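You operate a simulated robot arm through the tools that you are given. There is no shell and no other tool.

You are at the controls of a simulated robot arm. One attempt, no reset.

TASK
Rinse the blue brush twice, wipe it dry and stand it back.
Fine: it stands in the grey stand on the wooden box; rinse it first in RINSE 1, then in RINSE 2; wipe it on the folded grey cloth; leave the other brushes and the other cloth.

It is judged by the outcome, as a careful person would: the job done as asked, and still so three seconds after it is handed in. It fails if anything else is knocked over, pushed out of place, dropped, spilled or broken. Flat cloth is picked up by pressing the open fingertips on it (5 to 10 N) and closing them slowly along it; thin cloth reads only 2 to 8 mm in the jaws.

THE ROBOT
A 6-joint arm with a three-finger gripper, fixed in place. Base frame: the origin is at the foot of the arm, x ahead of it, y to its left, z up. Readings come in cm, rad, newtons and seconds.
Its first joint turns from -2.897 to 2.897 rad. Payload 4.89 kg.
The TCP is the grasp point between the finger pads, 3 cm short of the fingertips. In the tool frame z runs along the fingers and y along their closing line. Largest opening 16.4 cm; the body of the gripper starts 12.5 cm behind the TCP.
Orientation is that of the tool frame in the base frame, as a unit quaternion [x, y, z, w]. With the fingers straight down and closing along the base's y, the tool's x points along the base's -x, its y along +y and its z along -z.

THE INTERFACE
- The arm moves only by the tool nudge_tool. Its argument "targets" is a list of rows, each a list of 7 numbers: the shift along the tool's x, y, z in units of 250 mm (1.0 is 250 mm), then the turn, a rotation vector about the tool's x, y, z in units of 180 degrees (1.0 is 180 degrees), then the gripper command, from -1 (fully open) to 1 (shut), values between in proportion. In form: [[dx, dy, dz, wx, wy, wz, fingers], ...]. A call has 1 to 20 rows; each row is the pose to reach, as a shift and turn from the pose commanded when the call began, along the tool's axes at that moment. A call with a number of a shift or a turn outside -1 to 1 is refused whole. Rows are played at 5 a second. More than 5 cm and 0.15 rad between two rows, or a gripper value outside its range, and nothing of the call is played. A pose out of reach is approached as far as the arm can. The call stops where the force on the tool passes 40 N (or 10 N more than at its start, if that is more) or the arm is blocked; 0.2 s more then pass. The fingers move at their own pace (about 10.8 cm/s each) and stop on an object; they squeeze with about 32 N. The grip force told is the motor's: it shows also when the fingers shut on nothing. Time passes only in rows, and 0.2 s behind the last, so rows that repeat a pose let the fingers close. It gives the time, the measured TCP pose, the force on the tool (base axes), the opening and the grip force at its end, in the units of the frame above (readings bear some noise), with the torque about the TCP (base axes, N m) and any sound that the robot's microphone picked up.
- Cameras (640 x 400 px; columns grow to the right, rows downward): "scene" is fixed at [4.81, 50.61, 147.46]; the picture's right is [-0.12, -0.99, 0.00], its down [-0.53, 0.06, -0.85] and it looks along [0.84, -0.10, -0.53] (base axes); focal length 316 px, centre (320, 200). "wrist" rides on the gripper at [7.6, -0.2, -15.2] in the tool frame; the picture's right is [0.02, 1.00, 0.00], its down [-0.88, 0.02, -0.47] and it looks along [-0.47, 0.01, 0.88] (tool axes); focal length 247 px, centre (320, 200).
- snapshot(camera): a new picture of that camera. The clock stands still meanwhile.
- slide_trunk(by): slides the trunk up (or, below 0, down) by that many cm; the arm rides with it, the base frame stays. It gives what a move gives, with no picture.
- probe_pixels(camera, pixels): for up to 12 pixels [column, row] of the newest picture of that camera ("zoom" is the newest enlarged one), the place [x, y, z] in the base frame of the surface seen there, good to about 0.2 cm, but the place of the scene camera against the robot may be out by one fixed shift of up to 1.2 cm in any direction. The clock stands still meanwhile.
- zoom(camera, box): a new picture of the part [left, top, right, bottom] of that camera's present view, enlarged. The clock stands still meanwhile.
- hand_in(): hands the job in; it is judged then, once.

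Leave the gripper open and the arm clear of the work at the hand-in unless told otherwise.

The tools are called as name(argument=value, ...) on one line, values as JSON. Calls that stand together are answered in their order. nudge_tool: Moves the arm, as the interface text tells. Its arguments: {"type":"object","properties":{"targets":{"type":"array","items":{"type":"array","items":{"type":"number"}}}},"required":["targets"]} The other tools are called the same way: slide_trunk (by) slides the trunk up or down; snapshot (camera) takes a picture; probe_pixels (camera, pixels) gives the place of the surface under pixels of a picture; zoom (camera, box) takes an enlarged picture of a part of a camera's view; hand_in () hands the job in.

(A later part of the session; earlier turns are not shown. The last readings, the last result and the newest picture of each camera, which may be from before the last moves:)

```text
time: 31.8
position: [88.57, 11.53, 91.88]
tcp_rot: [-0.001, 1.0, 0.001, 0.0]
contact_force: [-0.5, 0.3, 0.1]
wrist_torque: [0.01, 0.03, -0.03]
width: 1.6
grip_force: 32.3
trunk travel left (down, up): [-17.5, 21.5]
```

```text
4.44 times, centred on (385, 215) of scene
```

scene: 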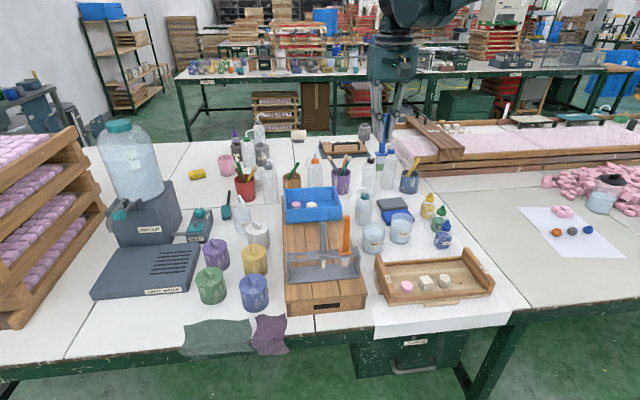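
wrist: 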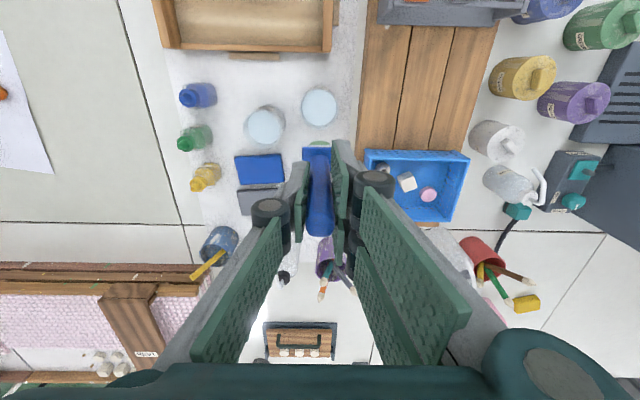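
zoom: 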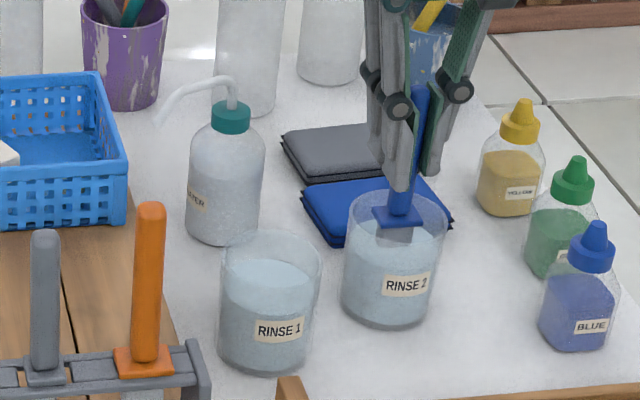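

The brush is in RINSE 2 without contact. I'll do the same gentle swirls and strokes.

nudge_tool(targets=[[0.02, 0, 0, 0, 0, 0, 1], [0.02, 0.02, 0, 0, 0, 0, 1], [0, 0.028, 0, 0, 0, 0, 1], [-0.02, 0.02, 0, 0, 0, 0, 1], [-0.028, 0, 0, 0, 0, 0, 1], [-0.02, -0.02, 0, 0, 0, 0, 1], [0, -0.028, 0, 0, 0, 0, 1], [0.02, -0.02, 0, 0, 0, 0, 1], [0.028, 0, 0, 0, 0, 0, 1], [0.02, 0.02, 0, 0, 0, 0, 1], [0, 0.028, 0, 0, 0, 0, 1], [-0.02, 0.02, 0, 0, 0, 0, 1], [-0.028, 0, 0, 0, 0, 0, 1], [-0.02, -0.02, 0, 0, 0, 0, 1], [0, -0.028, 0, 0, 0, 0, 1], [0.02, -0.02, 0, 0, 0, 0, 1], [0.02, 0, 0, 0, 0, 0, 1], [0.01, 0, 0, 0, 0, 0, 1], [0, 0, 0, 0, 0, 0, 1], [0, 0, 0, 0, 0, 0, 1]])

nudge_tool(targets=[[0.02, 0, 0, 0, 0, 0, 1], [0.034, 0, 0, 0, 0, 0, 1], [0.015, 0, 0, 0, 0, 0, 1], [-0.01, 0, 0, 0, 0, 0, 1], [-0.034, 0, 0, 0, 0, 0, 1], [-0.01, 0, 0, 0, 0, 0, 1], [0.015, 0, 0, 0, 0, 0, 1], [0.034, 0, 0, 0, 0, 0, 1], [0.01, 0, 0, 0, 0, 0, 1], [0, 0.02, 0, 0, 0, 0, 1], [0, 0.028, 0, 0, 0, 0, 1], [0, 0, 0, 0, 0, 0, 1], [0, -0.028, 0, 0, 0, 0, 1], [0, 0, 0, 0, 0, 0, 1], [0, 0.028, 0, 0, 0, 0, 1], [0, 0, 0, 0, 0, 0, 1], [0, -0.028, 0, 0, 0, 0, 1], [0, 0, 0, 0, 0, 0, 1], [0, 0, 0, 0, 0, 0, 1]])

nudge_tool(targets=[[0, 0, -0.03, 0, 0, 0, 1], [0, 0, -0.07, 0, 0, 0, 1], [0, 0, -0.11, 0, 0, 0, 1], [0, 0, -0.15, 0, 0, 0, 1], [0, 0, -0.2, 0, 0, 0, 1], [0, 0, -0.25, 0, 0, 0, 1], [0, 0, -0.308, 0, 0, 0, 1], [0, 0, -0.308, 0, 0, 0, 1], [0, 0, -0.308, 0, 0, 0, 1], [0, 0, -0.308, 0, 0, 0, 1], [0, 0, -0.308, 0, 0, 0, 1], [0, 0, -0.308, 0, 0, 0, 1]])

zoom(camera="scene", box=[340, 170, 430, 260])

```text
time: 36.0
position: [88.42, 11.74, 91.8]
tcp_rot: [-0.001, 1.0, 0.0, 0.0]
contact_force: [0.0, -0.1, -0.3]
wrist_torque: [0.04, 0.0, 0.03]
width: 1.61
grip_force: 32.2
trunk travel left (down, up): [-17.5, 21.5]
```

```text
time: 40.0
position: [88.52, 11.56, 91.8]
tcp_rot: [0.0, 1.0, 0.001, 0.0]
contact_force: [-0.9, -0.5, -0.3]
wrist_torque: [0.01, 0.0, 0.0]
width: 1.62
grip_force: 32.1
trunk travel left (down, up): [-17.5, 21.5]
```

```text
time: 42.6
position: [88.46, 11.54, 99.46]
tcp_rot: [0.0, 1.0, 0.0, 0.0]
contact_force: [0.7, 0.4, 0.4]
wrist_torque: [-0.02, 0.02, -0.01]
width: 1.61
grip_force: 32.2
trunk travel left (down, up): [-17.5, 21.5]
```

```text
4.44 times, centred on (385, 215) of scene
```

zoom: 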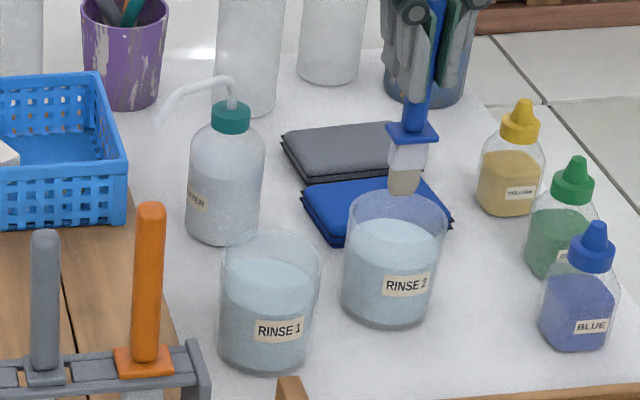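

RINSE 2 is done; the bristles look clean and wet. Next I'll wipe on the grey cloth, whose centre is at about (107.8, 8.2) with its top at z≈78.4. That's beyond the straight-down reach, so I'll raise, tilt the tool 30° outward (bristles toward +x) and move over it, staying several cm above.

nudge_tool(targets=[[0, 0, -0.12, 0, 0, 0, 1], [0, 0, -0.24, 0, 0, 0, 1], [0, 0, -0.32, 0, -0.02, 0, 1], [0, 0, -0.32, 0, -0.06, 0, 1], [0, 0, -0.32, 0, -0.1, 0, 1], [0, 0, -0.32, 0, -0.14, 0, 1], [-0.04, -0.01, -0.32, 0, -0.1667, 0, 1], [-0.12, -0.03, -0.32, 0, -0.1667, 0, 1], [-0.22, -0.055, -0.32, 0, -0.1667, 0, 1], [-0.32, -0.08, -0.32, 0, -0.1667, 0, 1], [-0.42, -0.105, -0.28, 0, -0.1667, 0, 1], [-0.49, -0.125, -0.2, 0, -0.1667, 0, 1], [-0.52, -0.132, -0.1, 0, -0.1667, 0, 1], [-0.52, -0.132, 0.0, 0, -0.1667, 0, 1], [-0.52, -0.132, 0.0, 0, -0.1667, 0, 1], [-0.52, -0.132, 0.0, 0, -0.1667, 0, 1]])

snapshot(camera="wrist")

zoom(camera="scene", box=[340, 130, 460, 250])

```text
time: 46.0
position: [101.6, 8.22, 99.22]
tcp_rot: [0.001, 0.966, 0.0, 0.259]
contact_force: [0.3, 0.1, -0.7]
wrist_torque: [-0.02, 0.05, 0.01]
width: 1.62
grip_force: 32.1
trunk travel left (down, up): [-17.5, 21.5]
```

```text
taken
```

wrist: 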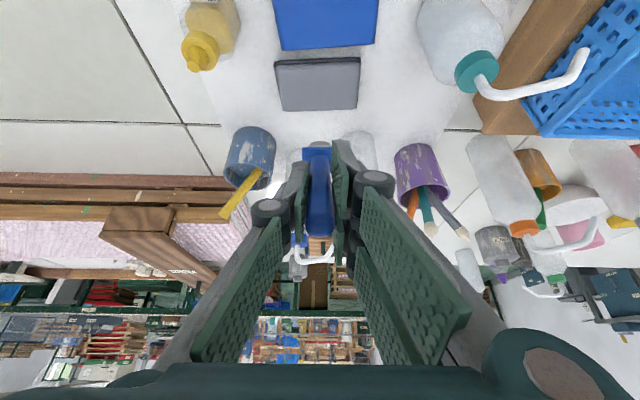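

```text
3.33 times, centred on (400, 190) of scene
```

zoom: 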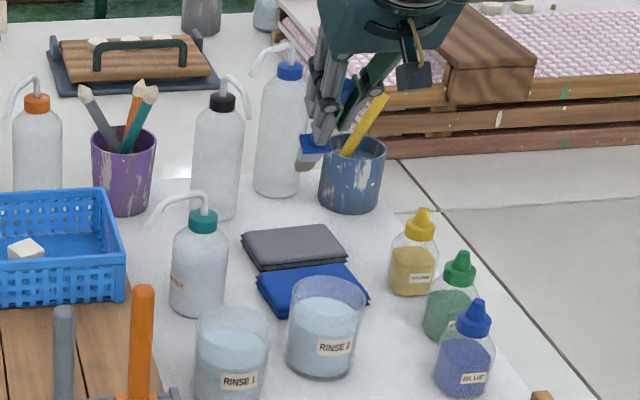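

The brush is tilted and hovering over the grey cloth, tip about 10 cm above it. I'll probe the neighbours behind it (bottles at (277,190) and (218,215), pot at (350,205), the stick at (380,100)) and the cloth in this zoom for clearance.

probe_pixels(camera="zoom", pixels=[[277, 193], [218, 215], [350, 208], [325, 160], [382, 98], [277, 130], [305, 165], [318, 145], [245, 235], [320, 228], [344, 255], [262, 265]])

zoom(camera="wrist", box=[240, 20, 400, 170])

```text
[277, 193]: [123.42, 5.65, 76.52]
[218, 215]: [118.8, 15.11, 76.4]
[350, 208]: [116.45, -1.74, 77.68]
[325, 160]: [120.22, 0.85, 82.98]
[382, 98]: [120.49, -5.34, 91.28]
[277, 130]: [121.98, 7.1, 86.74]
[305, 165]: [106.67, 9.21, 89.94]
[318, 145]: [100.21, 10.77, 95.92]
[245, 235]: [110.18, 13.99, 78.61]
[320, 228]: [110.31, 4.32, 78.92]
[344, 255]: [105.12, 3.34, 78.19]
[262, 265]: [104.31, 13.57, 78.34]
```

```text
2.67 times, centred on (320, 95) of wrist
```

zoom: 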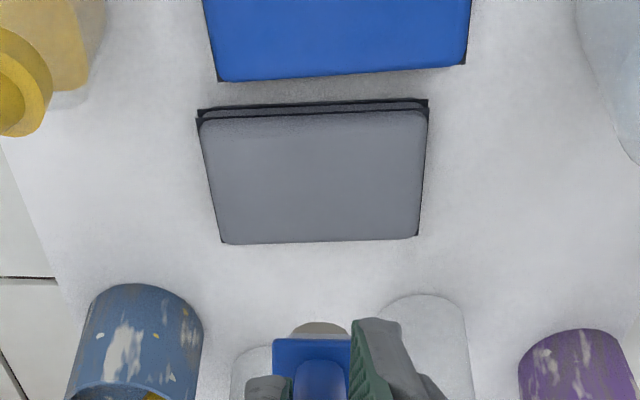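

probe_pixels(camera="zoom", pixels=[[206, 124], [424, 115], [224, 238], [413, 232], [315, 175], [320, 325], [300, 330], [340, 330], [280, 345], [220, 78], [464, 62], [340, 65]])

```text
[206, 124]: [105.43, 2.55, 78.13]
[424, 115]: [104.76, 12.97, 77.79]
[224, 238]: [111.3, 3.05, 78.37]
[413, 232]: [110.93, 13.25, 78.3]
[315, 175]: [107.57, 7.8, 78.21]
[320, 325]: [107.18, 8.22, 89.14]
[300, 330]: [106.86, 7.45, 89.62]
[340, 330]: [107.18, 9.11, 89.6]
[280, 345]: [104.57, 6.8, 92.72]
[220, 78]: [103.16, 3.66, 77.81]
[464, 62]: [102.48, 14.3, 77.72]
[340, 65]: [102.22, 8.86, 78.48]
```

The grey cloth spans x 104.8–111.2, y 2.7–13.2, top z≈78.3. The brush tip is at about (107.6, 8.2, 88.8), and the neighbours behind are at x≥116, well clear. I'll come down vertically 9 cm to about 1 cm above the cloth.

nudge_tool(targets=[[0.0185, 0, 0.0355, 0, 0, 0, 1], [0.0461, 0, 0.0888, 0, 0, 0, 1], [0.0738, 0, 0.1421, 0, 0, 0, 1], [0.1015, 0, 0.1954, 0, 0, 0, 1], [0.1292, 0, 0.2487, 0, 0, 0, 1], [0.1476, 0, 0.2843, 0, 0, 0, 1], [0.1587, 0, 0.3056, 0, 0, 0, 1], [0.1661, 0, 0.3198, 0, 0, 0, 1], [0.1661, 0, 0.3198, 0, 0, 0, 1], [0.1661, 0, 0.3198, 0, 0, 0, 1]])

zoom(camera="scene", box=[350, 160, 440, 240])

zoom(camera="wrist", box=[240, 60, 400, 180])

```text
time: 48.2
position: [102.04, 8.26, 90.57]
tcp_rot: [0.0, 0.966, -0.001, 0.258]
contact_force: [0.5, -0.2, -1.1]
wrist_torque: [-0.03, 0.01, 0.01]
width: 1.61
grip_force: 31.9
trunk travel left (down, up): [-17.5, 21.5]
```

```text
5.00 times, centred on (395, 200) of scene
```

zoom: 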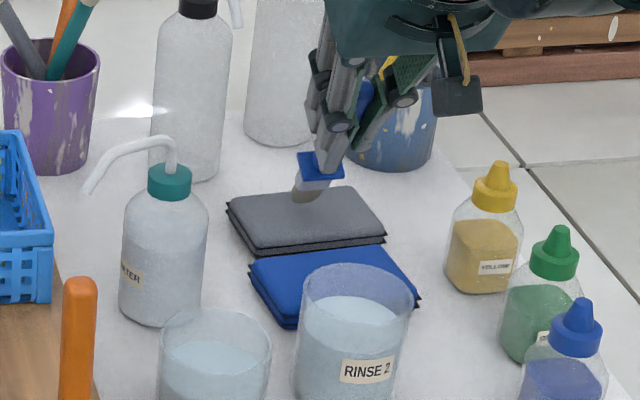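

```text
3.33 times, centred on (320, 120) of wrist
```

zoom: 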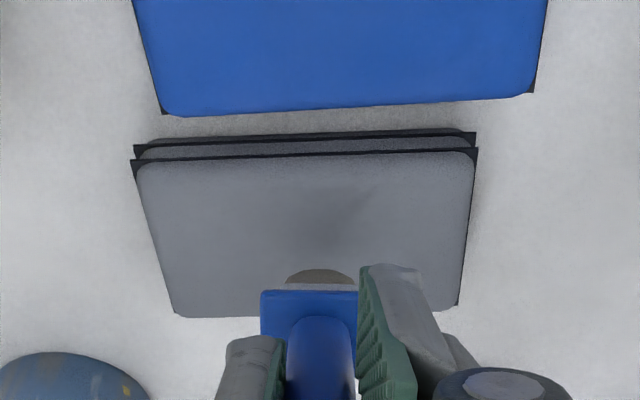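

probe_pixels(camera="zoom", pixels=[[320, 272], [320, 280], [300, 278], [340, 278], [320, 240], [320, 255], [150, 165], [465, 160]])

```text
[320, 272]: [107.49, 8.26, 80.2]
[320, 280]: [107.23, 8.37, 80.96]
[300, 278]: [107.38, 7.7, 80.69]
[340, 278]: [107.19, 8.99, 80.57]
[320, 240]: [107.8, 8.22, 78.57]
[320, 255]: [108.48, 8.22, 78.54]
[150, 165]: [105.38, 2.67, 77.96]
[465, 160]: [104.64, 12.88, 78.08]
```

The tip is at about z 79.8–80, 1.3 cm above the cloth (78.5). I'll lower in small steps: first 1.1 cm.

nudge_tool(targets=[[0.006, 0, 0.01039, 0, 0, 0, 1], [0.012, 0, 0.02078, 0, 0, 0, 1], [0.018, 0, 0.03118, 0, 0, 0, 1], [0.022, 0, 0.03811, 0, 0, 0, 1], [0.022, 0, 0.03811, 0, 0, 0, 1]])

```text
time: 49.4
position: [101.94, 8.22, 89.65]
tcp_rot: [0.0, 0.966, 0.0, 0.259]
contact_force: [0.0, -0.4, 12.5]
wrist_torque: [-0.01, -0.77, -0.04]
width: 1.61
grip_force: 31.5
trunk travel left (down, up): [-17.5, 21.5]
```

Contact: 12.5 N up, more than I want for a light wipe. I'll ease up 0.17 cm.

nudge_tool(targets=[[-0.0034, 0, -0.00589, 0, 0, 0, 1], [-0.0034, 0, -0.00589, 0, 0, 0, 1]])

zoom(camera="scene", box=[370, 180, 430, 220])

```text
time: 50.0
position: [101.93, 8.21, 89.55]
tcp_rot: [-0.001, 0.966, 0.0, 0.259]
contact_force: [-0.4, -0.5, 7.0]
wrist_torque: [-0.03, -0.43, 0.03]
width: 1.58
grip_force: 32.2
trunk travel left (down, up): [-17.5, 21.5]
```

```text
10.00 times, centred on (400, 200) of scene
```

zoom: 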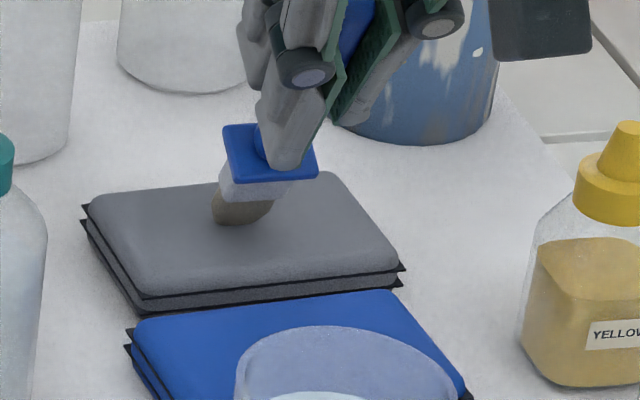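

7 N now, and the bristles are resting on the middle of the grey cloth. I'll ease another 0.1 cm (toward about 3–4 N) and make a slow test stroke of 2 cm toward +y, then check that the cloth stays put.

nudge_tool(targets=[[-0.002, 0, -0.00346, 0, 0, 0, 1], [-0.002, 0.016, -0.00346, 0, 0, 0, 1], [-0.002, 0.032, -0.00346, 0, 0, 0, 1], [-0.002, 0.048, -0.00346, 0, 0, 0, 1], [-0.002, 0.064, -0.00346, 0, 0, 0, 1], [-0.002, 0.08, -0.00346, 0, 0, 0, 1]])

zoom(camera="wrist", box=[240, 60, 400, 180])

zoom(camera="scene", box=[370, 180, 430, 220])

```text
time: 51.4
position: [101.95, 10.19, 89.72]
tcp_rot: [-0.001, 0.966, 0.0, 0.259]
contact_force: [-0.1, 0.4, -0.2]
wrist_torque: [-0.02, -0.02, -0.01]
width: 1.63
grip_force: 31.9
trunk travel left (down, up): [-17.5, 21.5]
```

```text
3.33 times, centred on (320, 120) of wrist
```

zoom: 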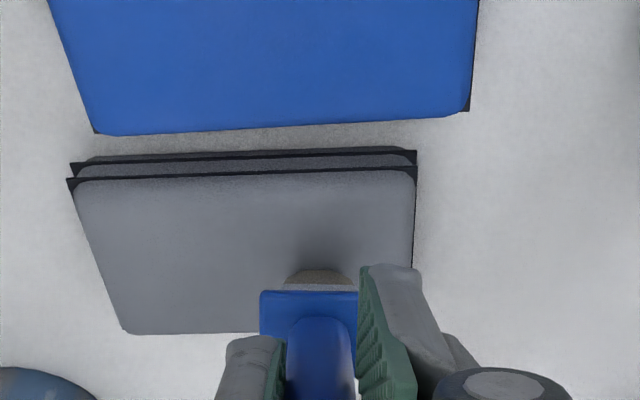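

```text
10.00 times, centred on (400, 200) of scene
```

zoom: 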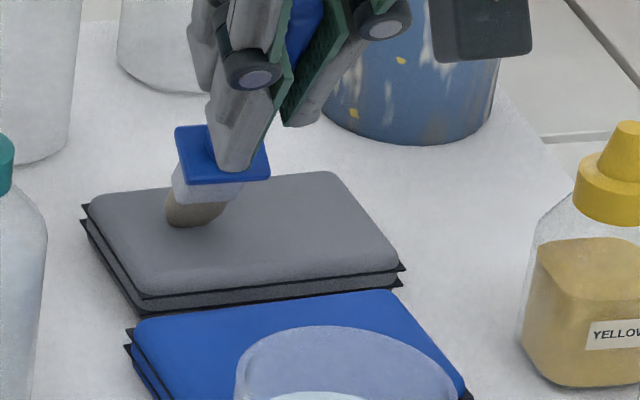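

The cloth stayed in place, but the pressure dropped to zero toward the edge. I'll press 0.1 cm lower and stroke back toward −y by 4.5 cm.

nudge_tool(targets=[[0.002, 0, 0.00346, 0, 0, 0, 1], [0.002, -0.02, 0.00346, 0, 0, 0, 1], [0.002, -0.04, 0.00346, 0, 0, 0, 1], [0.002, -0.06, 0.00346, 0, 0, 0, 1], [0.002, -0.08, 0.00346, 0, 0, 0, 1]])

nudge_tool(targets=[[0, -0.02, 0, 0, 0, 0, 1], [0, -0.04, 0, 0, 0, 0, 1], [0, -0.06, 0, 0, 0, 0, 1], [0, -0.08, 0, 0, 0, 0, 1], [0, -0.1, 0, 0, 0, 0, 1]])

zoom(camera="scene", box=[370, 180, 430, 220])

```text
time: 52.6
position: [101.88, 8.2, 89.55]
tcp_rot: [0.0, 0.966, -0.001, 0.258]
contact_force: [0.2, 0.3, 7.4]
wrist_torque: [0.09, -0.46, 0.06]
width: 1.6
grip_force: 32.3
trunk travel left (down, up): [-17.5, 21.5]
```

```text
time: 53.8
position: [101.96, 5.79, 89.55]
tcp_rot: [0.0, 0.966, 0.0, 0.259]
contact_force: [-1.1, 0.9, 7.7]
wrist_torque: [0.09, -0.42, 0.08]
width: 1.6
grip_force: 32.0
trunk travel left (down, up): [-17.5, 21.5]
```

```text
10.00 times, centred on (400, 200) of scene
```

zoom: 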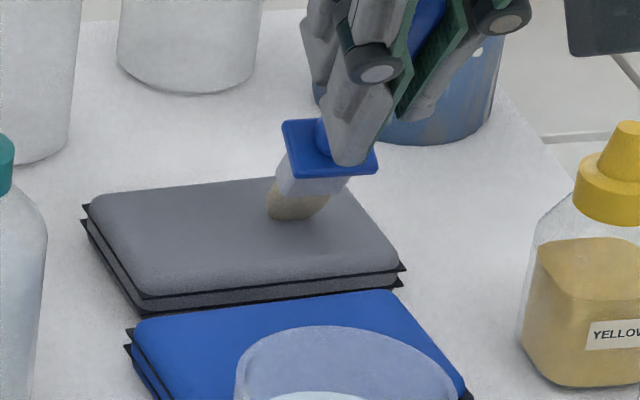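

About 7.5 N, and the cloth hasn't moved; the bristles already look lighter. I'll continue with several more strokes across y 5.7–10.2.

nudge_tool(targets=[[0, 0.02, 0, 0, 0, 0, 1], [0, 0.04, 0, 0, 0, 0, 1], [0, 0.06, 0, 0, 0, 0, 1], [0, 0.08, 0, 0, 0, 0, 1], [0, 0.1, 0, 0, 0, 0, 1], [0, 0.12, 0, 0, 0, 0, 1], [0, 0.14, 0, 0, 0, 0, 1], [0, 0.16, 0, 0, 0, 0, 1], [0, 0.17, 0, 0, 0, 0, 1], [0, 0.15, 0, 0, 0, 0, 1], [0, 0.13, 0, 0, 0, 0, 1], [0, 0.11, 0, 0, 0, 0, 1], [0, 0.09, 0, 0, 0, 0, 1], [0, 0.07, 0, 0, 0, 0, 1], [0, 0.05, 0, 0, 0, 0, 1], [0, 0.03, 0, 0, 0, 0, 1], [0, 0.01, 0, 0, 0, 0, 1], [0, 0, 0, 0, 0, 0, 1]])

zoom(camera="scene", box=[370, 180, 430, 220])

```text
time: 57.6
position: [101.88, 5.8, 89.56]
tcp_rot: [0.0, 0.966, 0.001, 0.259]
contact_force: [0.5, -0.3, 4.8]
wrist_torque: [0.04, -0.28, 0.02]
width: 1.6
grip_force: 31.3
trunk travel left (down, up): [-17.5, 21.5]
```

```text
10.00 times, centred on (400, 200) of scene
```

zoom: 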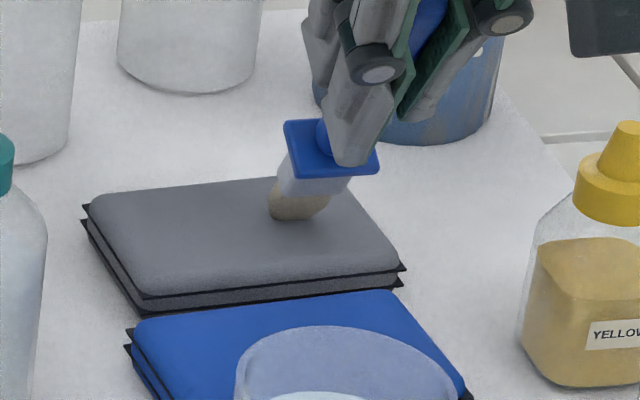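

I'll lift 4 cm off the cloth and inspect the bristles' colour and the cloth.

nudge_tool(targets=[[-0.01, 0, -0.01732, 0, 0, 0, 1], [-0.03, 0, -0.05196, 0, 0, 0, 1], [-0.06, 0, -0.10392, 0, 0, 0, 1], [-0.08, 0, -0.13856, 0, 0, 0, 1], [-0.08, 0, -0.13856, 0, 0, 0, 1]])

zoom(camera="scene", box=[375, 165, 435, 205])

zoom(camera="wrist", box=[240, 60, 400, 180])

zoom(camera="scene", box=[285, 240, 365, 290])

```text
time: 58.8
position: [102.07, 5.79, 93.59]
tcp_rot: [0.0, 0.966, 0.001, 0.259]
contact_force: [-0.2, 0.2, -0.6]
wrist_torque: [0.0, 0.01, -0.01]
width: 1.62
grip_force: 32.6
trunk travel left (down, up): [-17.5, 21.5]
```

```text
10.00 times, centred on (405, 185) of scene
```

zoom: 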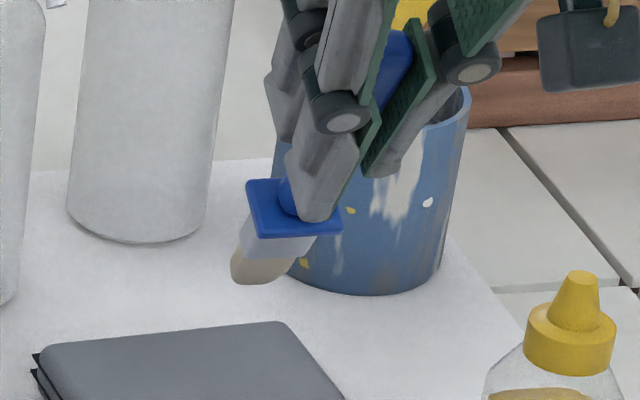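

```text
3.33 times, centred on (320, 120) of wrist
```

zoom: 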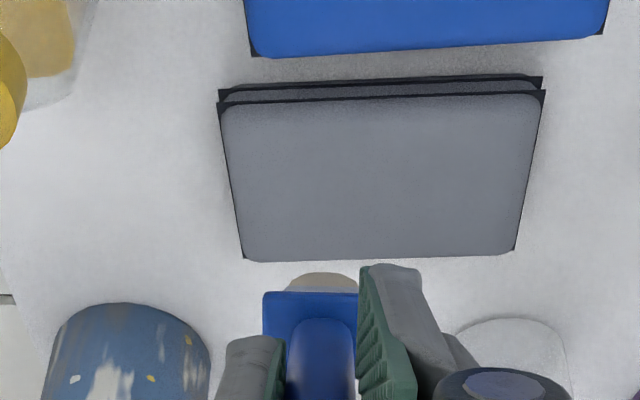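

```text
8.00 times, centred on (325, 265) of scene
```

zoom: 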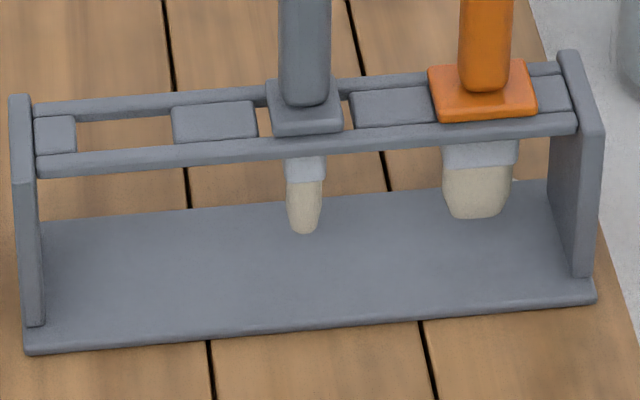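

The cloth is exactly where it was, and the bristles look paler than before wiping. To be sure it's dry, I'll do another set of strokes with the same light pressure, also with some drag along x.

nudge_tool(targets=[[0.03, 0, 0.05196, 0, 0, 0, 1], [0.06, 0, 0.10392, 0, 0, 0, 1], [0.078, 0, 0.1351, 0, 0, 0, 1], [0.081, 0, 0.1403, 0, 0, 0, 1], [0.081, 0.02, 0.1403, 0, 0, 0, 1], [0.081, 0.04, 0.1403, 0, 0, 0, 1], [0.081, 0.06, 0.1403, 0, 0, 0, 1], [0.081, 0.08, 0.1403, 0, 0, 0, 1], [0.081, 0.1, 0.1403, 0, 0, 0, 1], [0.081, 0.12, 0.1403, 0, 0, 0, 1], [0.081, 0.14, 0.1403, 0, 0, 0, 1], [0.081, 0.16, 0.1403, 0, 0, 0, 1], [0.081, 0.14, 0.1403, 0, 0, 0, 1], [0.081, 0.12, 0.1403, 0, 0, 0, 1], [0.081, 0.1, 0.1403, 0, 0, 0, 1], [0.081, 0.1, 0.1403, 0, 0, 0, 1]])

nudge_tool(targets=[[0.0139, 0, -0.008, 0, 0, 0, 1], [0.0277, 0, -0.016, 0, 0, 0, 1], [0.0416, 0, -0.024, 0, 0, 0, 1], [0.0277, 0, -0.016, 0, 0, 0, 1], [0.0139, 0, -0.008, 0, 0, 0, 1], [0, 0, 0, 0, 0, 0, 1], [0.0139, 0, -0.008, 0, 0, 0, 1], [0.0277, 0, -0.016, 0, 0, 0, 1], [0.0416, 0, -0.024, 0, 0, 0, 1], [0.0416, 0, -0.024, 0, 0, 0, 1]])

zoom(camera="scene", box=[370, 180, 430, 220])

```text
time: 62.2
position: [102.01, 8.11, 89.71]
tcp_rot: [0.0, 0.966, 0.0, 0.259]
contact_force: [0.2, -0.3, 0.7]
wrist_torque: [-0.06, -0.08, -0.03]
width: 1.63
grip_force: 31.9
trunk travel left (down, up): [-17.5, 21.5]
```

```text
time: 64.4
position: [100.69, 8.32, 89.54]
tcp_rot: [0.0, 0.966, 0.0, 0.258]
contact_force: [0.2, 0.3, 4.7]
wrist_torque: [0.0, -0.27, 0.03]
width: 1.59
grip_force: 32.2
trunk travel left (down, up): [-17.5, 21.5]
```

```text
10.00 times, centred on (400, 200) of scene
```

zoom: 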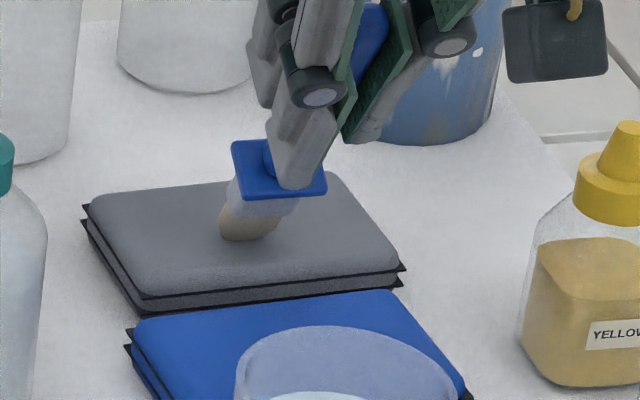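

Light contact, 4.7 N here, with the cloth steady. One more pair of y-strokes at this line.

nudge_tool(targets=[[0.0, 0.02, 0, 0, 0, 0, 1], [0, 0.04, 0, 0, 0, 0, 1], [0, 0.06, 0, 0, 0, 0, 1], [0, 0.08, 0, 0, 0, 0, 1], [0, 0.06, 0, 0, 0, 0, 1], [0, 0.04, 0, 0, 0, 0, 1], [0, 0.02, 0, 0, 0, 0, 1], [0, 0, 0, 0, 0, 0, 1], [0, -0.02, 0, 0, 0, 0, 1], [0, -0.04, 0, 0, 0, 0, 1], [0, -0.06, 0, 0, 0, 0, 1], [0, -0.08, 0, 0, 0, 0, 1], [0, -0.1, 0, 0, 0, 0, 1], [0, -0.08, 0, 0, 0, 0, 1], [0, -0.06, 0, 0, 0, 0, 1], [0, -0.04, 0, 0, 0, 0, 1], [0, -0.02, 0, 0, 0, 0, 1], [0, 0, 0, 0, 0, 0, 1]])

nudge_tool(targets=[[-0.01, 0, -0.01732, 0, 0, 0, 1], [-0.03, 0, -0.05196, 0, 0, 0, 1], [-0.07, 0, -0.12124, 0, 0, 0, 1], [-0.12, 0, -0.20785, 0, 0, 0, 1], [-0.18, 0, -0.31177, 0, 0, 0, 1], [-0.24, 0, -0.41569, 0, 0, 0, 1], [-0.28, 0, -0.48497, 0, 0, 0, 1], [-0.28, 0, -0.48497, 0, 0, 0, 1]])

zoom(camera="scene", box=[360, 130, 450, 230])

zoom(camera="wrist", box=[240, 20, 400, 170])

```text
time: 68.2
position: [100.73, 8.22, 89.66]
tcp_rot: [0.0, 0.966, 0.0, 0.259]
contact_force: [0.1, 0.4, 1.8]
wrist_torque: [0.02, -0.1, 0.01]
width: 1.6
grip_force: 31.5
trunk travel left (down, up): [-17.5, 21.5]
```

```text
time: 70.0
position: [100.84, 8.22, 103.67]
tcp_rot: [0.0, 0.966, 0.0, 0.259]
contact_force: [-0.2, -0.2, -0.1]
wrist_torque: [0.03, -0.03, 0.02]
width: 1.61
grip_force: 31.9
trunk travel left (down, up): [-17.5, 21.5]
```

```text
4.00 times, centred on (405, 180) of scene
```

zoom: 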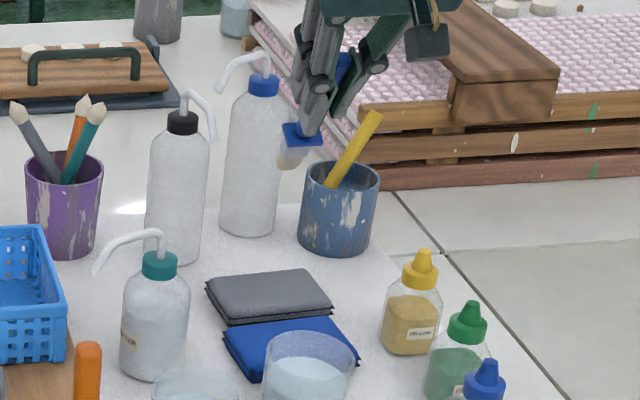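

```text
2.67 times, centred on (320, 95) of wrist
```

zoom: 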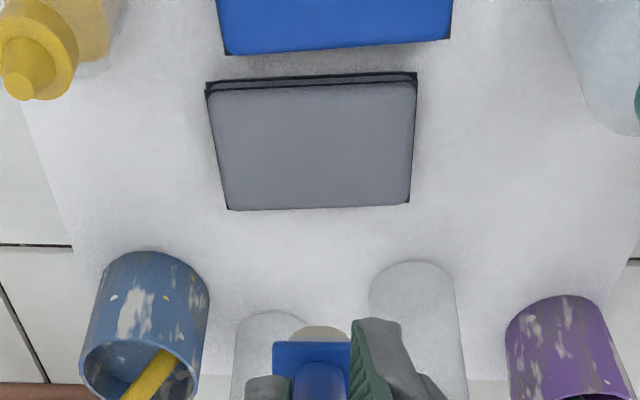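

The bristles now look pale cream at (290,160). I'll check by zooming close in and comparing with the dry brushes in the stand.

zoom(camera="scene", box=[415, 155, 451, 179])

zoom(camera="scene", box=[420, 150, 445, 175])

```text
16.00 times, centred on (433, 167) of scene
```

zoom: 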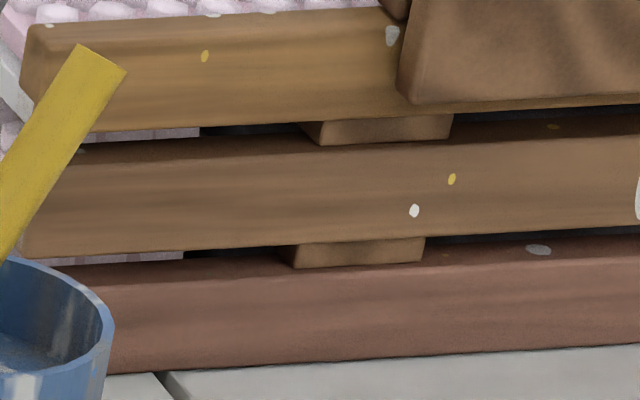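

```text
16.00 times, centred on (432, 162) of scene
```

zoom: 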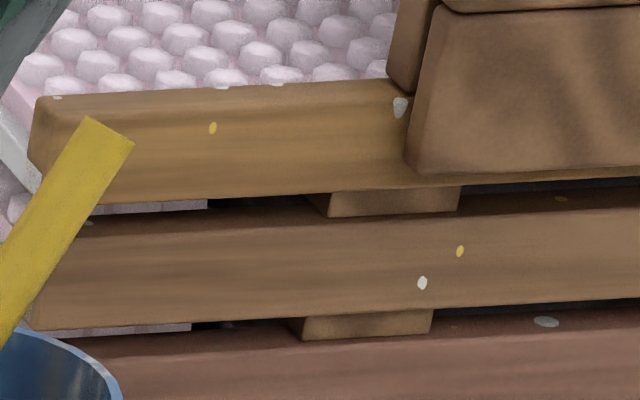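

I aimed at the wrong place; the brush is near scene (397,170).

zoom(camera="scene", box=[380, 156, 416, 180])

```text
16.00 times, centred on (398, 168) of scene
```

zoom: 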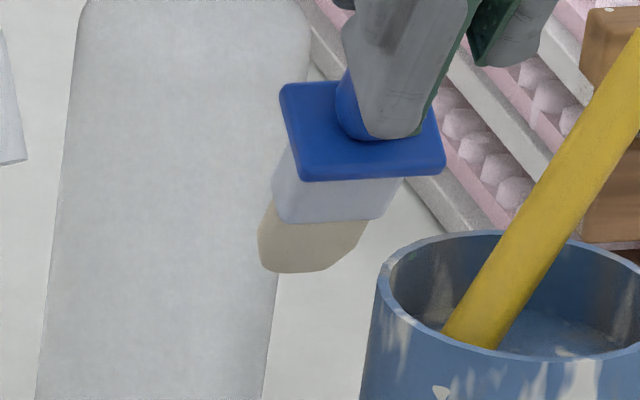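

The bristles are cream like the dry ones, and the cloth and everything around are undisturbed. Now I'll return: rise and pull back (z≈118, x≈86.7), then untilt to vertical.

nudge_tool(targets=[[0.0197, 0, -0.07788, 0, 0, 0, 1], [0.04924, 0, -0.1947, 0, 0, 0, 1], [0.08273, 0, -0.3271, 0, 0, 0, 1], [0.11818, 0, -0.46729, 0, 0, 0, 1], [0.15364, 0, -0.60748, 0, 0, 0, 1], [0.18121, 0, -0.71651, 0, 0, 0, 1], [0.19697, 0, -0.77882, 0, 0, 0, 1], [0.19697, 0, -0.77882, 0, 0.04, 0, 1], [0.19697, 0, -0.77882, 0, 0.08, 0, 1], [0.19697, 0, -0.77882, 0, 0.12, 0, 1], [0.19697, 0, -0.77882, 0, 0.15, 0, 1], [0.19697, 0, -0.77882, 0, 0.1667, 0, 1], [0.19697, 0, -0.77882, 0, 0.1667, 0, 1], [0.19697, 0, -0.77882, 0, 0.1667, 0, 1]])

```text
time: 73.0
position: [86.77, 8.17, 117.94]
tcp_rot: [0.0, 1.0, 0.0, 0.0]
contact_force: [0.0, 1.0, -0.2]
wrist_torque: [0.0, 0.05, -0.01]
width: 1.6
grip_force: 32.1
trunk travel left (down, up): [-17.5, 21.5]
```

The tool is vertical at (86.7, 8.2, 117.9). Now I'll travel high to above the empty slot at (67.8, 47.6) in two legs.

nudge_tool(targets=[[0.03, 0.0626, 0, 0, 0, 0, 1], [0.09, 0.188, 0, 0, 0, 0, 1], [0.16, 0.334, 0, 0, 0, 0, 1], [0.23, 0.48, 0, 0, 0, 0, 1], [0.3, 0.626, 0, 0, 0, 0, 1], [0.35, 0.731, 0, 0, 0, 0, 1], [0.3775, 0.788, 0, 0, 0, 0, 1], [0.3775, 0.788, 0, 0, 0, 0, 1]])

nudge_tool(targets=[[0.03, 0.0626, 0, 0, 0, 0, 1], [0.09, 0.188, 0, 0, 0, 0, 1], [0.16, 0.334, 0, 0, 0, 0, 1], [0.23, 0.48, 0, 0, 0, 0, 1], [0.3, 0.626, 0, 0, 0, 0, 1], [0.35, 0.731, 0, 0, 0, 0, 1], [0.3775, 0.788, 0, 0, 0, 0, 1], [0.3775, 0.788, 0, 0, 0, 0, 1], [0.3775, 0.788, 0, 0, 0, 0, 1]])

snapshot(camera="wrist")

zoom(camera="scene", box=[260, 130, 400, 300])

```text
time: 74.8
position: [77.4, 27.89, 118.02]
tcp_rot: [-0.001, 1.0, 0.0, 0.0]
contact_force: [-0.3, 0.5, -1.3]
wrist_torque: [-0.06, -0.04, -0.01]
width: 1.59
grip_force: 32.1
trunk travel left (down, up): [-17.5, 21.5]
```

```text
time: 76.8
position: [67.97, 47.64, 118.03]
tcp_rot: [-0.001, 1.0, -0.001, 0.0]
contact_force: [-1.0, 1.2, -0.2]
wrist_torque: [-0.03, 0.0, 0.0]
width: 1.64
grip_force: 32.0
trunk travel left (down, up): [-17.5, 21.5]
```

```text
taken
```

wrist: 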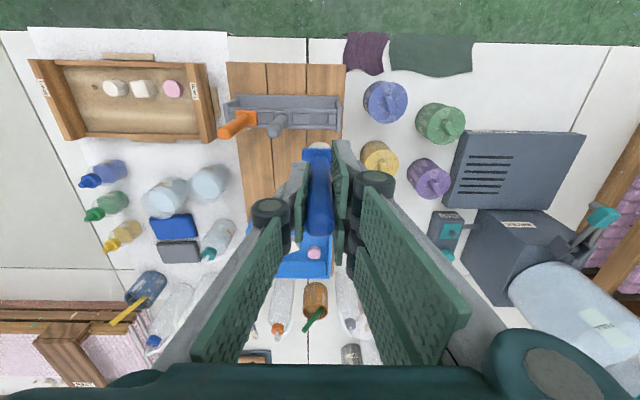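

```text
2.35 times, centred on (330, 215) of scene
```

zoom: 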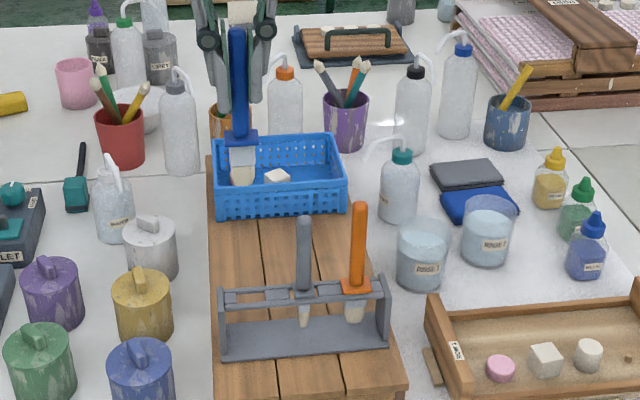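

Everything looks in place. I'll lower to TCP z≈105.4 (tip about 2.5 cm above the rails) and check alignment with the slot.

nudge_tool(targets=[[0, 0, 0.06, 0, 0, 0, 1], [0, 0, 0.16, 0, 0, 0, 1], [0, 0, 0.28, 0, 0, 0, 1], [0, 0, 0.38, 0, 0, 0, 1], [0, 0, 0.46, 0, 0, 0, 1], [0, 0, 0.5, 0, 0, 0, 1], [0, 0, 0.5, 0, 0, 0, 1], [0, 0, 0.5, 0, 0, 0, 1]])

zoom(camera="scene", box=[285, 195, 365, 285])

zoom(camera="wrist", box=[240, 80, 400, 180])

```text
time: 78.6
position: [67.93, 47.6, 105.4]
tcp_rot: [0.0, 1.0, 0.0, 0.0]
contact_force: [0.3, 0.4, -0.7]
wrist_torque: [-0.01, 0.07, -0.01]
width: 1.6
grip_force: 31.8
trunk travel left (down, up): [-17.5, 21.5]
```

```text
4.44 times, centred on (325, 240) of scene
```

zoom: 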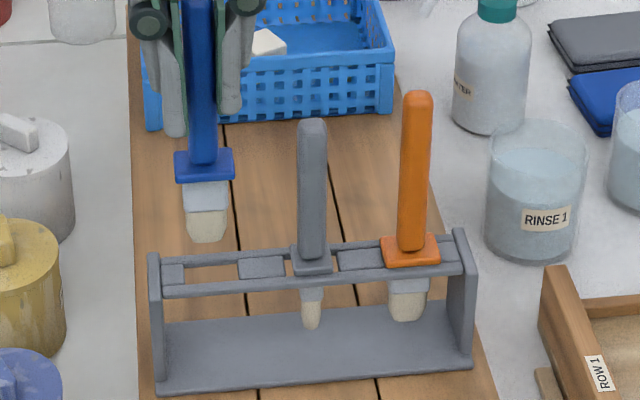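

```text
4.00 times, centred on (320, 130) of wrist
```

zoom: 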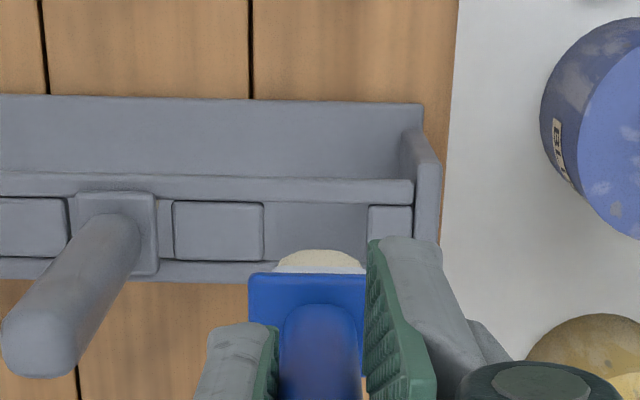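

The bristles now match the dry orange brush. I'll probe the slot edges and the bristles/collar to confirm alignment.

probe_pixels(camera="zoom", pixels=[[255, 230], [378, 230], [260, 245], [372, 225], [320, 183], [320, 202], [278, 268], [364, 268], [320, 252], [252, 280], [362, 280], [230, 266]])

```text
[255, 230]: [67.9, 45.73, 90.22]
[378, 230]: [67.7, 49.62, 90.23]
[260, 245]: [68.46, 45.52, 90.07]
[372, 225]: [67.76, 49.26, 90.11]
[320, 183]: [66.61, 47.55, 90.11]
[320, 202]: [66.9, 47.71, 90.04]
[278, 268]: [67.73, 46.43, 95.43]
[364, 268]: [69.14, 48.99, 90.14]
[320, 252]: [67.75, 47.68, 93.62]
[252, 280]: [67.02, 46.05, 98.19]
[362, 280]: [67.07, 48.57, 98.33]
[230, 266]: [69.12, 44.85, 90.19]
```

The slot (y≈45.85–49.15) is centred on the brush. I'll check from the scene camera that the brush hasn't pitched in the grip, comparing with the earlier probes (ferrule x≈67.1, bristles ≈67.35, y≈48.15–48.3).

zoom(camera="scene", box=[295, 195, 345, 265])

```text
5.71 times, centred on (320, 230) of scene
```

zoom: 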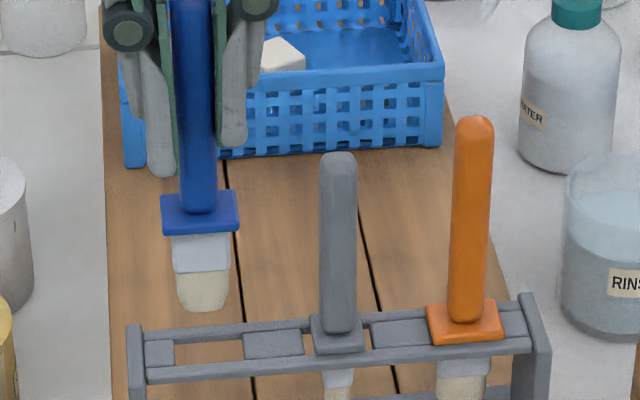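

probe_pixels(camera="zoom", pixels=[[203, 304], [203, 288], [203, 255], [203, 240], [200, 205], [197, 150], [195, 80], [166, 198], [234, 194], [166, 228], [236, 226], [178, 255]])

probe_pixels(camera="zoom", pixels=[[228, 253], [206, 324], [206, 332], [206, 365], [206, 373], [176, 352], [242, 347], [270, 325], [270, 365], [160, 352], [148, 335], [148, 375]])

```text
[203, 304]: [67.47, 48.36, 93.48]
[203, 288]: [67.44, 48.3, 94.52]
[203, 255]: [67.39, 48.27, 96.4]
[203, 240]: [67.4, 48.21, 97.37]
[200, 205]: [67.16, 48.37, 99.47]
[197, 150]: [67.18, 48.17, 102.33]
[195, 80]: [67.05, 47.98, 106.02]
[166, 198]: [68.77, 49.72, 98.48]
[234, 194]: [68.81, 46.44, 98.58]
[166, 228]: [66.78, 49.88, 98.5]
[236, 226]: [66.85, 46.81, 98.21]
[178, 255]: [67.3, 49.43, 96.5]
```

```text
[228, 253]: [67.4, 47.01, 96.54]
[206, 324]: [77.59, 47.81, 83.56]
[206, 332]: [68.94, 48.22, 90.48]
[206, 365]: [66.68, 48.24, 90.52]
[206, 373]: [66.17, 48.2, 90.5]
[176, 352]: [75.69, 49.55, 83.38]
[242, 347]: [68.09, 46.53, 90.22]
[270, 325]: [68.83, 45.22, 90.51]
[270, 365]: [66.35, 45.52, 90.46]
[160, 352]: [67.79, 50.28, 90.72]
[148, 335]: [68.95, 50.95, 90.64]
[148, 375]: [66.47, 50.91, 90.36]
```

The collar seems maybe 0.2 cm further in +x than before (a slight pitch from wiping). I'll measure the rails and collar at higher zoom.

zoom(camera="scene", box=[292, 222, 332, 266])

```text
9.09 times, centred on (312, 244) of scene
```

zoom: 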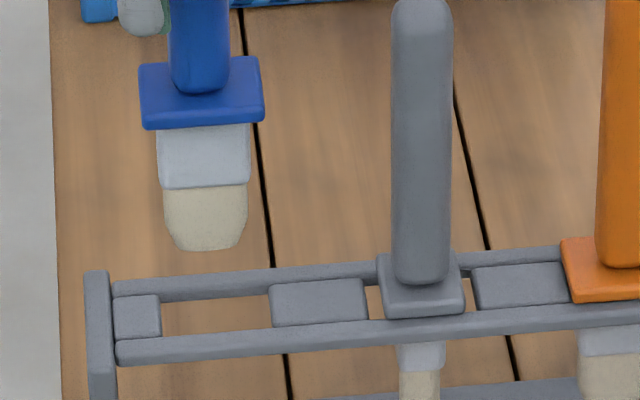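

probe_pixels(camera="zoom", pixels=[[215, 268], [215, 272], [215, 276], [215, 280], [215, 284], [215, 288], [215, 330], [215, 334], [215, 338], [215, 342], [215, 346], [215, 352]])

probe_pixels(camera="zoom", pixels=[[200, 62], [200, 70], [175, 100], [225, 100], [200, 105], [200, 112], [200, 118], [600, 285], [600, 290], [600, 293], [430, 303], [430, 308]])

```text
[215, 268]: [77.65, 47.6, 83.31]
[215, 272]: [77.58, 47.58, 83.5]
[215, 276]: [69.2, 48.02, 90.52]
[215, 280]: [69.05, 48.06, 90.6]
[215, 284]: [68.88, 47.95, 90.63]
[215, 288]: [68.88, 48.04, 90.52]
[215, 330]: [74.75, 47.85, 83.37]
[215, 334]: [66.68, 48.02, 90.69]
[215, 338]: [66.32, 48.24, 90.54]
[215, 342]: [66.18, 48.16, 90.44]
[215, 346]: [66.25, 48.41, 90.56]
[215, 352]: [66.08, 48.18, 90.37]
```

```text
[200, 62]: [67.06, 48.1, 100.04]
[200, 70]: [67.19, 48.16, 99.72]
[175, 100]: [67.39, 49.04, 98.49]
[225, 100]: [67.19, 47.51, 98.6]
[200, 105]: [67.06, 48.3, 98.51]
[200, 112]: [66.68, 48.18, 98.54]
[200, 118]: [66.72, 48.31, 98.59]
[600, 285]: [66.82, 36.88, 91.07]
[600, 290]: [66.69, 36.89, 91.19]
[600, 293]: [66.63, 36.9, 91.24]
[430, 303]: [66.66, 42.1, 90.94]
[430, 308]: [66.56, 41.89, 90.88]
```

The rails' inner edges sit about 2.05 cm apart in x and the collar is a bit wider (~2.4). The collar now sits about 0.1–0.2 cm toward +x and 0.1 toward +y compared with when it stood there, so I'll correct by −0.1 cm in both and lower slowly to just above seating (TCP z≈98.4).

nudge_tool(targets=[[0.004, -0.004, 0.02, 0, 0, 0, 1], [0.005, -0.004, 0.06, 0, 0, 0, 1], [0.005, -0.004, 0.1, 0, 0, 0, 1], [0.005, -0.004, 0.14, 0, 0, 0, 1], [0.005, -0.004, 0.18, 0, 0, 0, 1], [0.005, -0.004, 0.22, 0, 0, 0, 1], [0.005, -0.004, 0.25, 0, 0, 0, 1], [0.005, -0.004, 0.27, 0, 0, 0, 1], [0.005, -0.004, 0.28, 0, 0, 0, 1], [0.005, -0.004, 0.28, 0, 0, 0, 1]])

zoom(camera="scene", box=[292, 226, 340, 276])

zoom(camera="wrist", box=[240, 100, 400, 200])

```text
time: 80.8
position: [67.76, 47.64, 98.36]
tcp_rot: [0.0, 1.0, 0.0, 0.0]
contact_force: [0.1, -0.6, -0.6]
wrist_torque: [0.0, 0.0, -0.01]
width: 1.58
grip_force: 32.3
trunk travel left (down, up): [-17.5, 21.5]
```

```text
8.00 times, centred on (316, 251) of scene
```

zoom: 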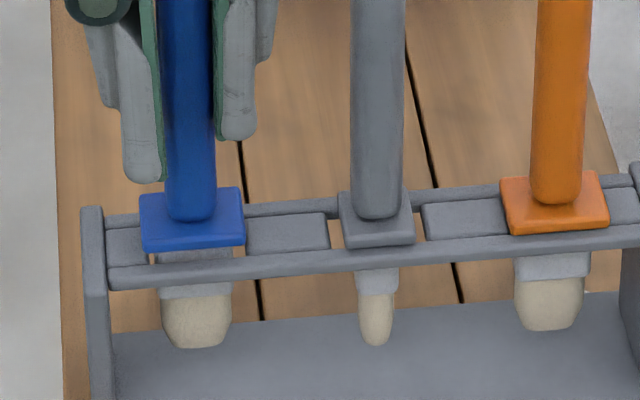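

```text
4.00 times, centred on (320, 150) of wrist
```

zoom: 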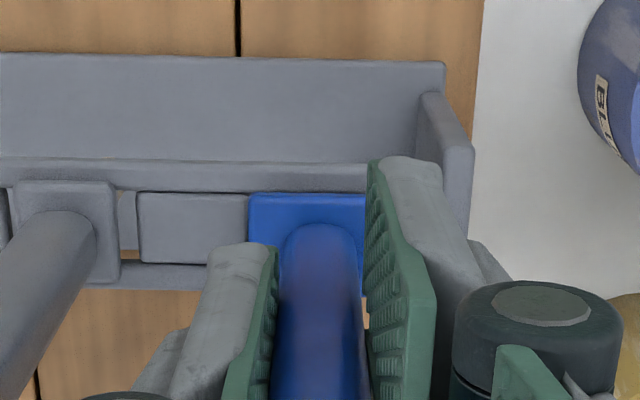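

The ferrule has gone into the slot freely and the collar lines up with the rails as before. It's about 0.5 cm above seating. I'll lower in small steps while watching the force.

nudge_tool(targets=[[0, 0, 0.008, 0, 0, 0, 1], [0, 0, 0.014, 0, 0, 0, 1], [0, 0, 0.018, 0, 0, 0, 1], [0, 0, 0.018, 0, 0, 0, 1]])

zoom(camera="scene", box=[292, 226, 340, 276])

```text
time: 81.8
position: [67.76, 47.48, 97.89]
tcp_rot: [0.0, 1.0, 0.0, 0.0]
contact_force: [0.0, -0.1, 0.2]
wrist_torque: [0.0, 0.01, 0.03]
width: 1.61
grip_force: 31.9
trunk travel left (down, up): [-17.5, 21.5]
```

```text
8.00 times, centred on (316, 251) of scene
```

zoom: 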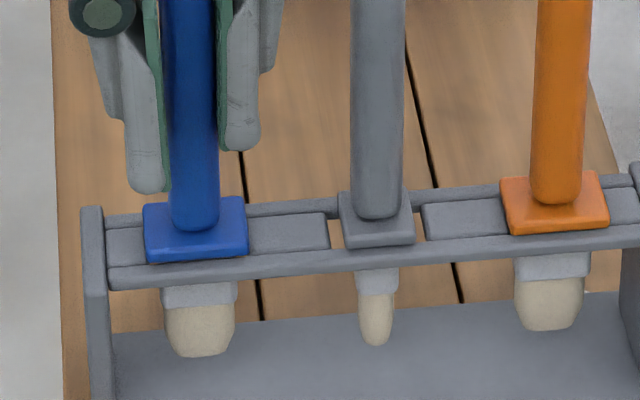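

No contact yet, nearly seated. Two more small steps of about 0.08 cm each.

nudge_tool(targets=[[0, 0, 0.003, 0, 0, 0, 1], [0, 0, 0.003, 0, 0, 0, 1]])

nudge_tool(targets=[[0, 0, 0.003, 0, 0, 0, 1], [0, 0, 0.003, 0, 0, 0, 1]])

```text
time: 82.4
position: [67.65, 47.56, 97.84]
tcp_rot: [0.001, 1.0, 0.0, 0.0]
contact_force: [0.4, -0.4, -0.1]
wrist_torque: [0.02, 0.01, -0.02]
width: 1.61
grip_force: 32.0
trunk travel left (down, up): [-17.5, 21.5]
```

```text
time: 83.0
position: [67.65, 47.45, 97.88]
tcp_rot: [0.0, 1.0, 0.0, -0.001]
contact_force: [2.6, 2.5, 14.0]
wrist_torque: [0.08, -0.06, 0.0]
width: 1.64
grip_force: 32.6
trunk travel left (down, up): [-17.5, 21.5]
```

Seated: 14 N on the rails. I'll ease up 0.05 cm to relieve the load and check the picture before releasing.

nudge_tool(targets=[[0, 0, -0.002, 0, 0, 0, 1], [0, 0, -0.002, 0, 0, 0, 1]])

zoom(camera="scene", box=[292, 226, 340, 276])

zoom(camera="wrist", box=[220, 100, 420, 225])

```text
time: 83.6
position: [67.73, 47.53, 97.88]
tcp_rot: [-0.001, 1.0, 0.0, 0.0]
contact_force: [-1.9, 1.8, 6.2]
wrist_torque: [0.09, 0.21, -0.06]
width: 1.61
grip_force: 31.9
trunk travel left (down, up): [-17.5, 21.5]
```

```text
8.00 times, centred on (316, 251) of scene
```

zoom: 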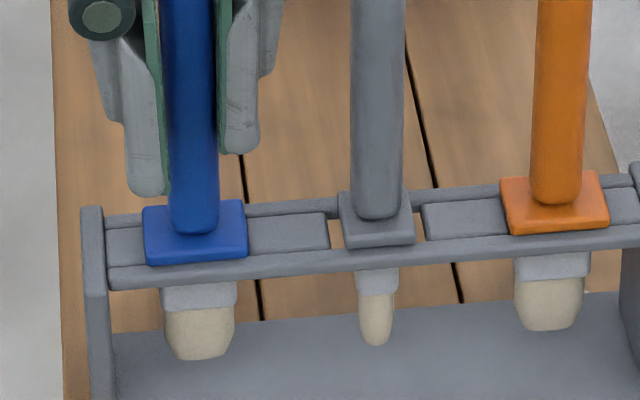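

```text
3.20 times, centred on (320, 162) of wrist
```

zoom: 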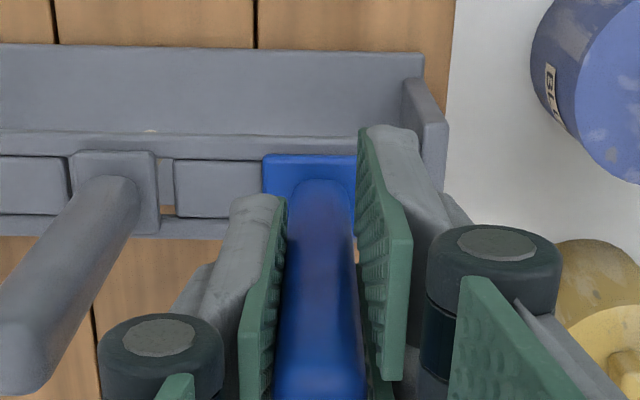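

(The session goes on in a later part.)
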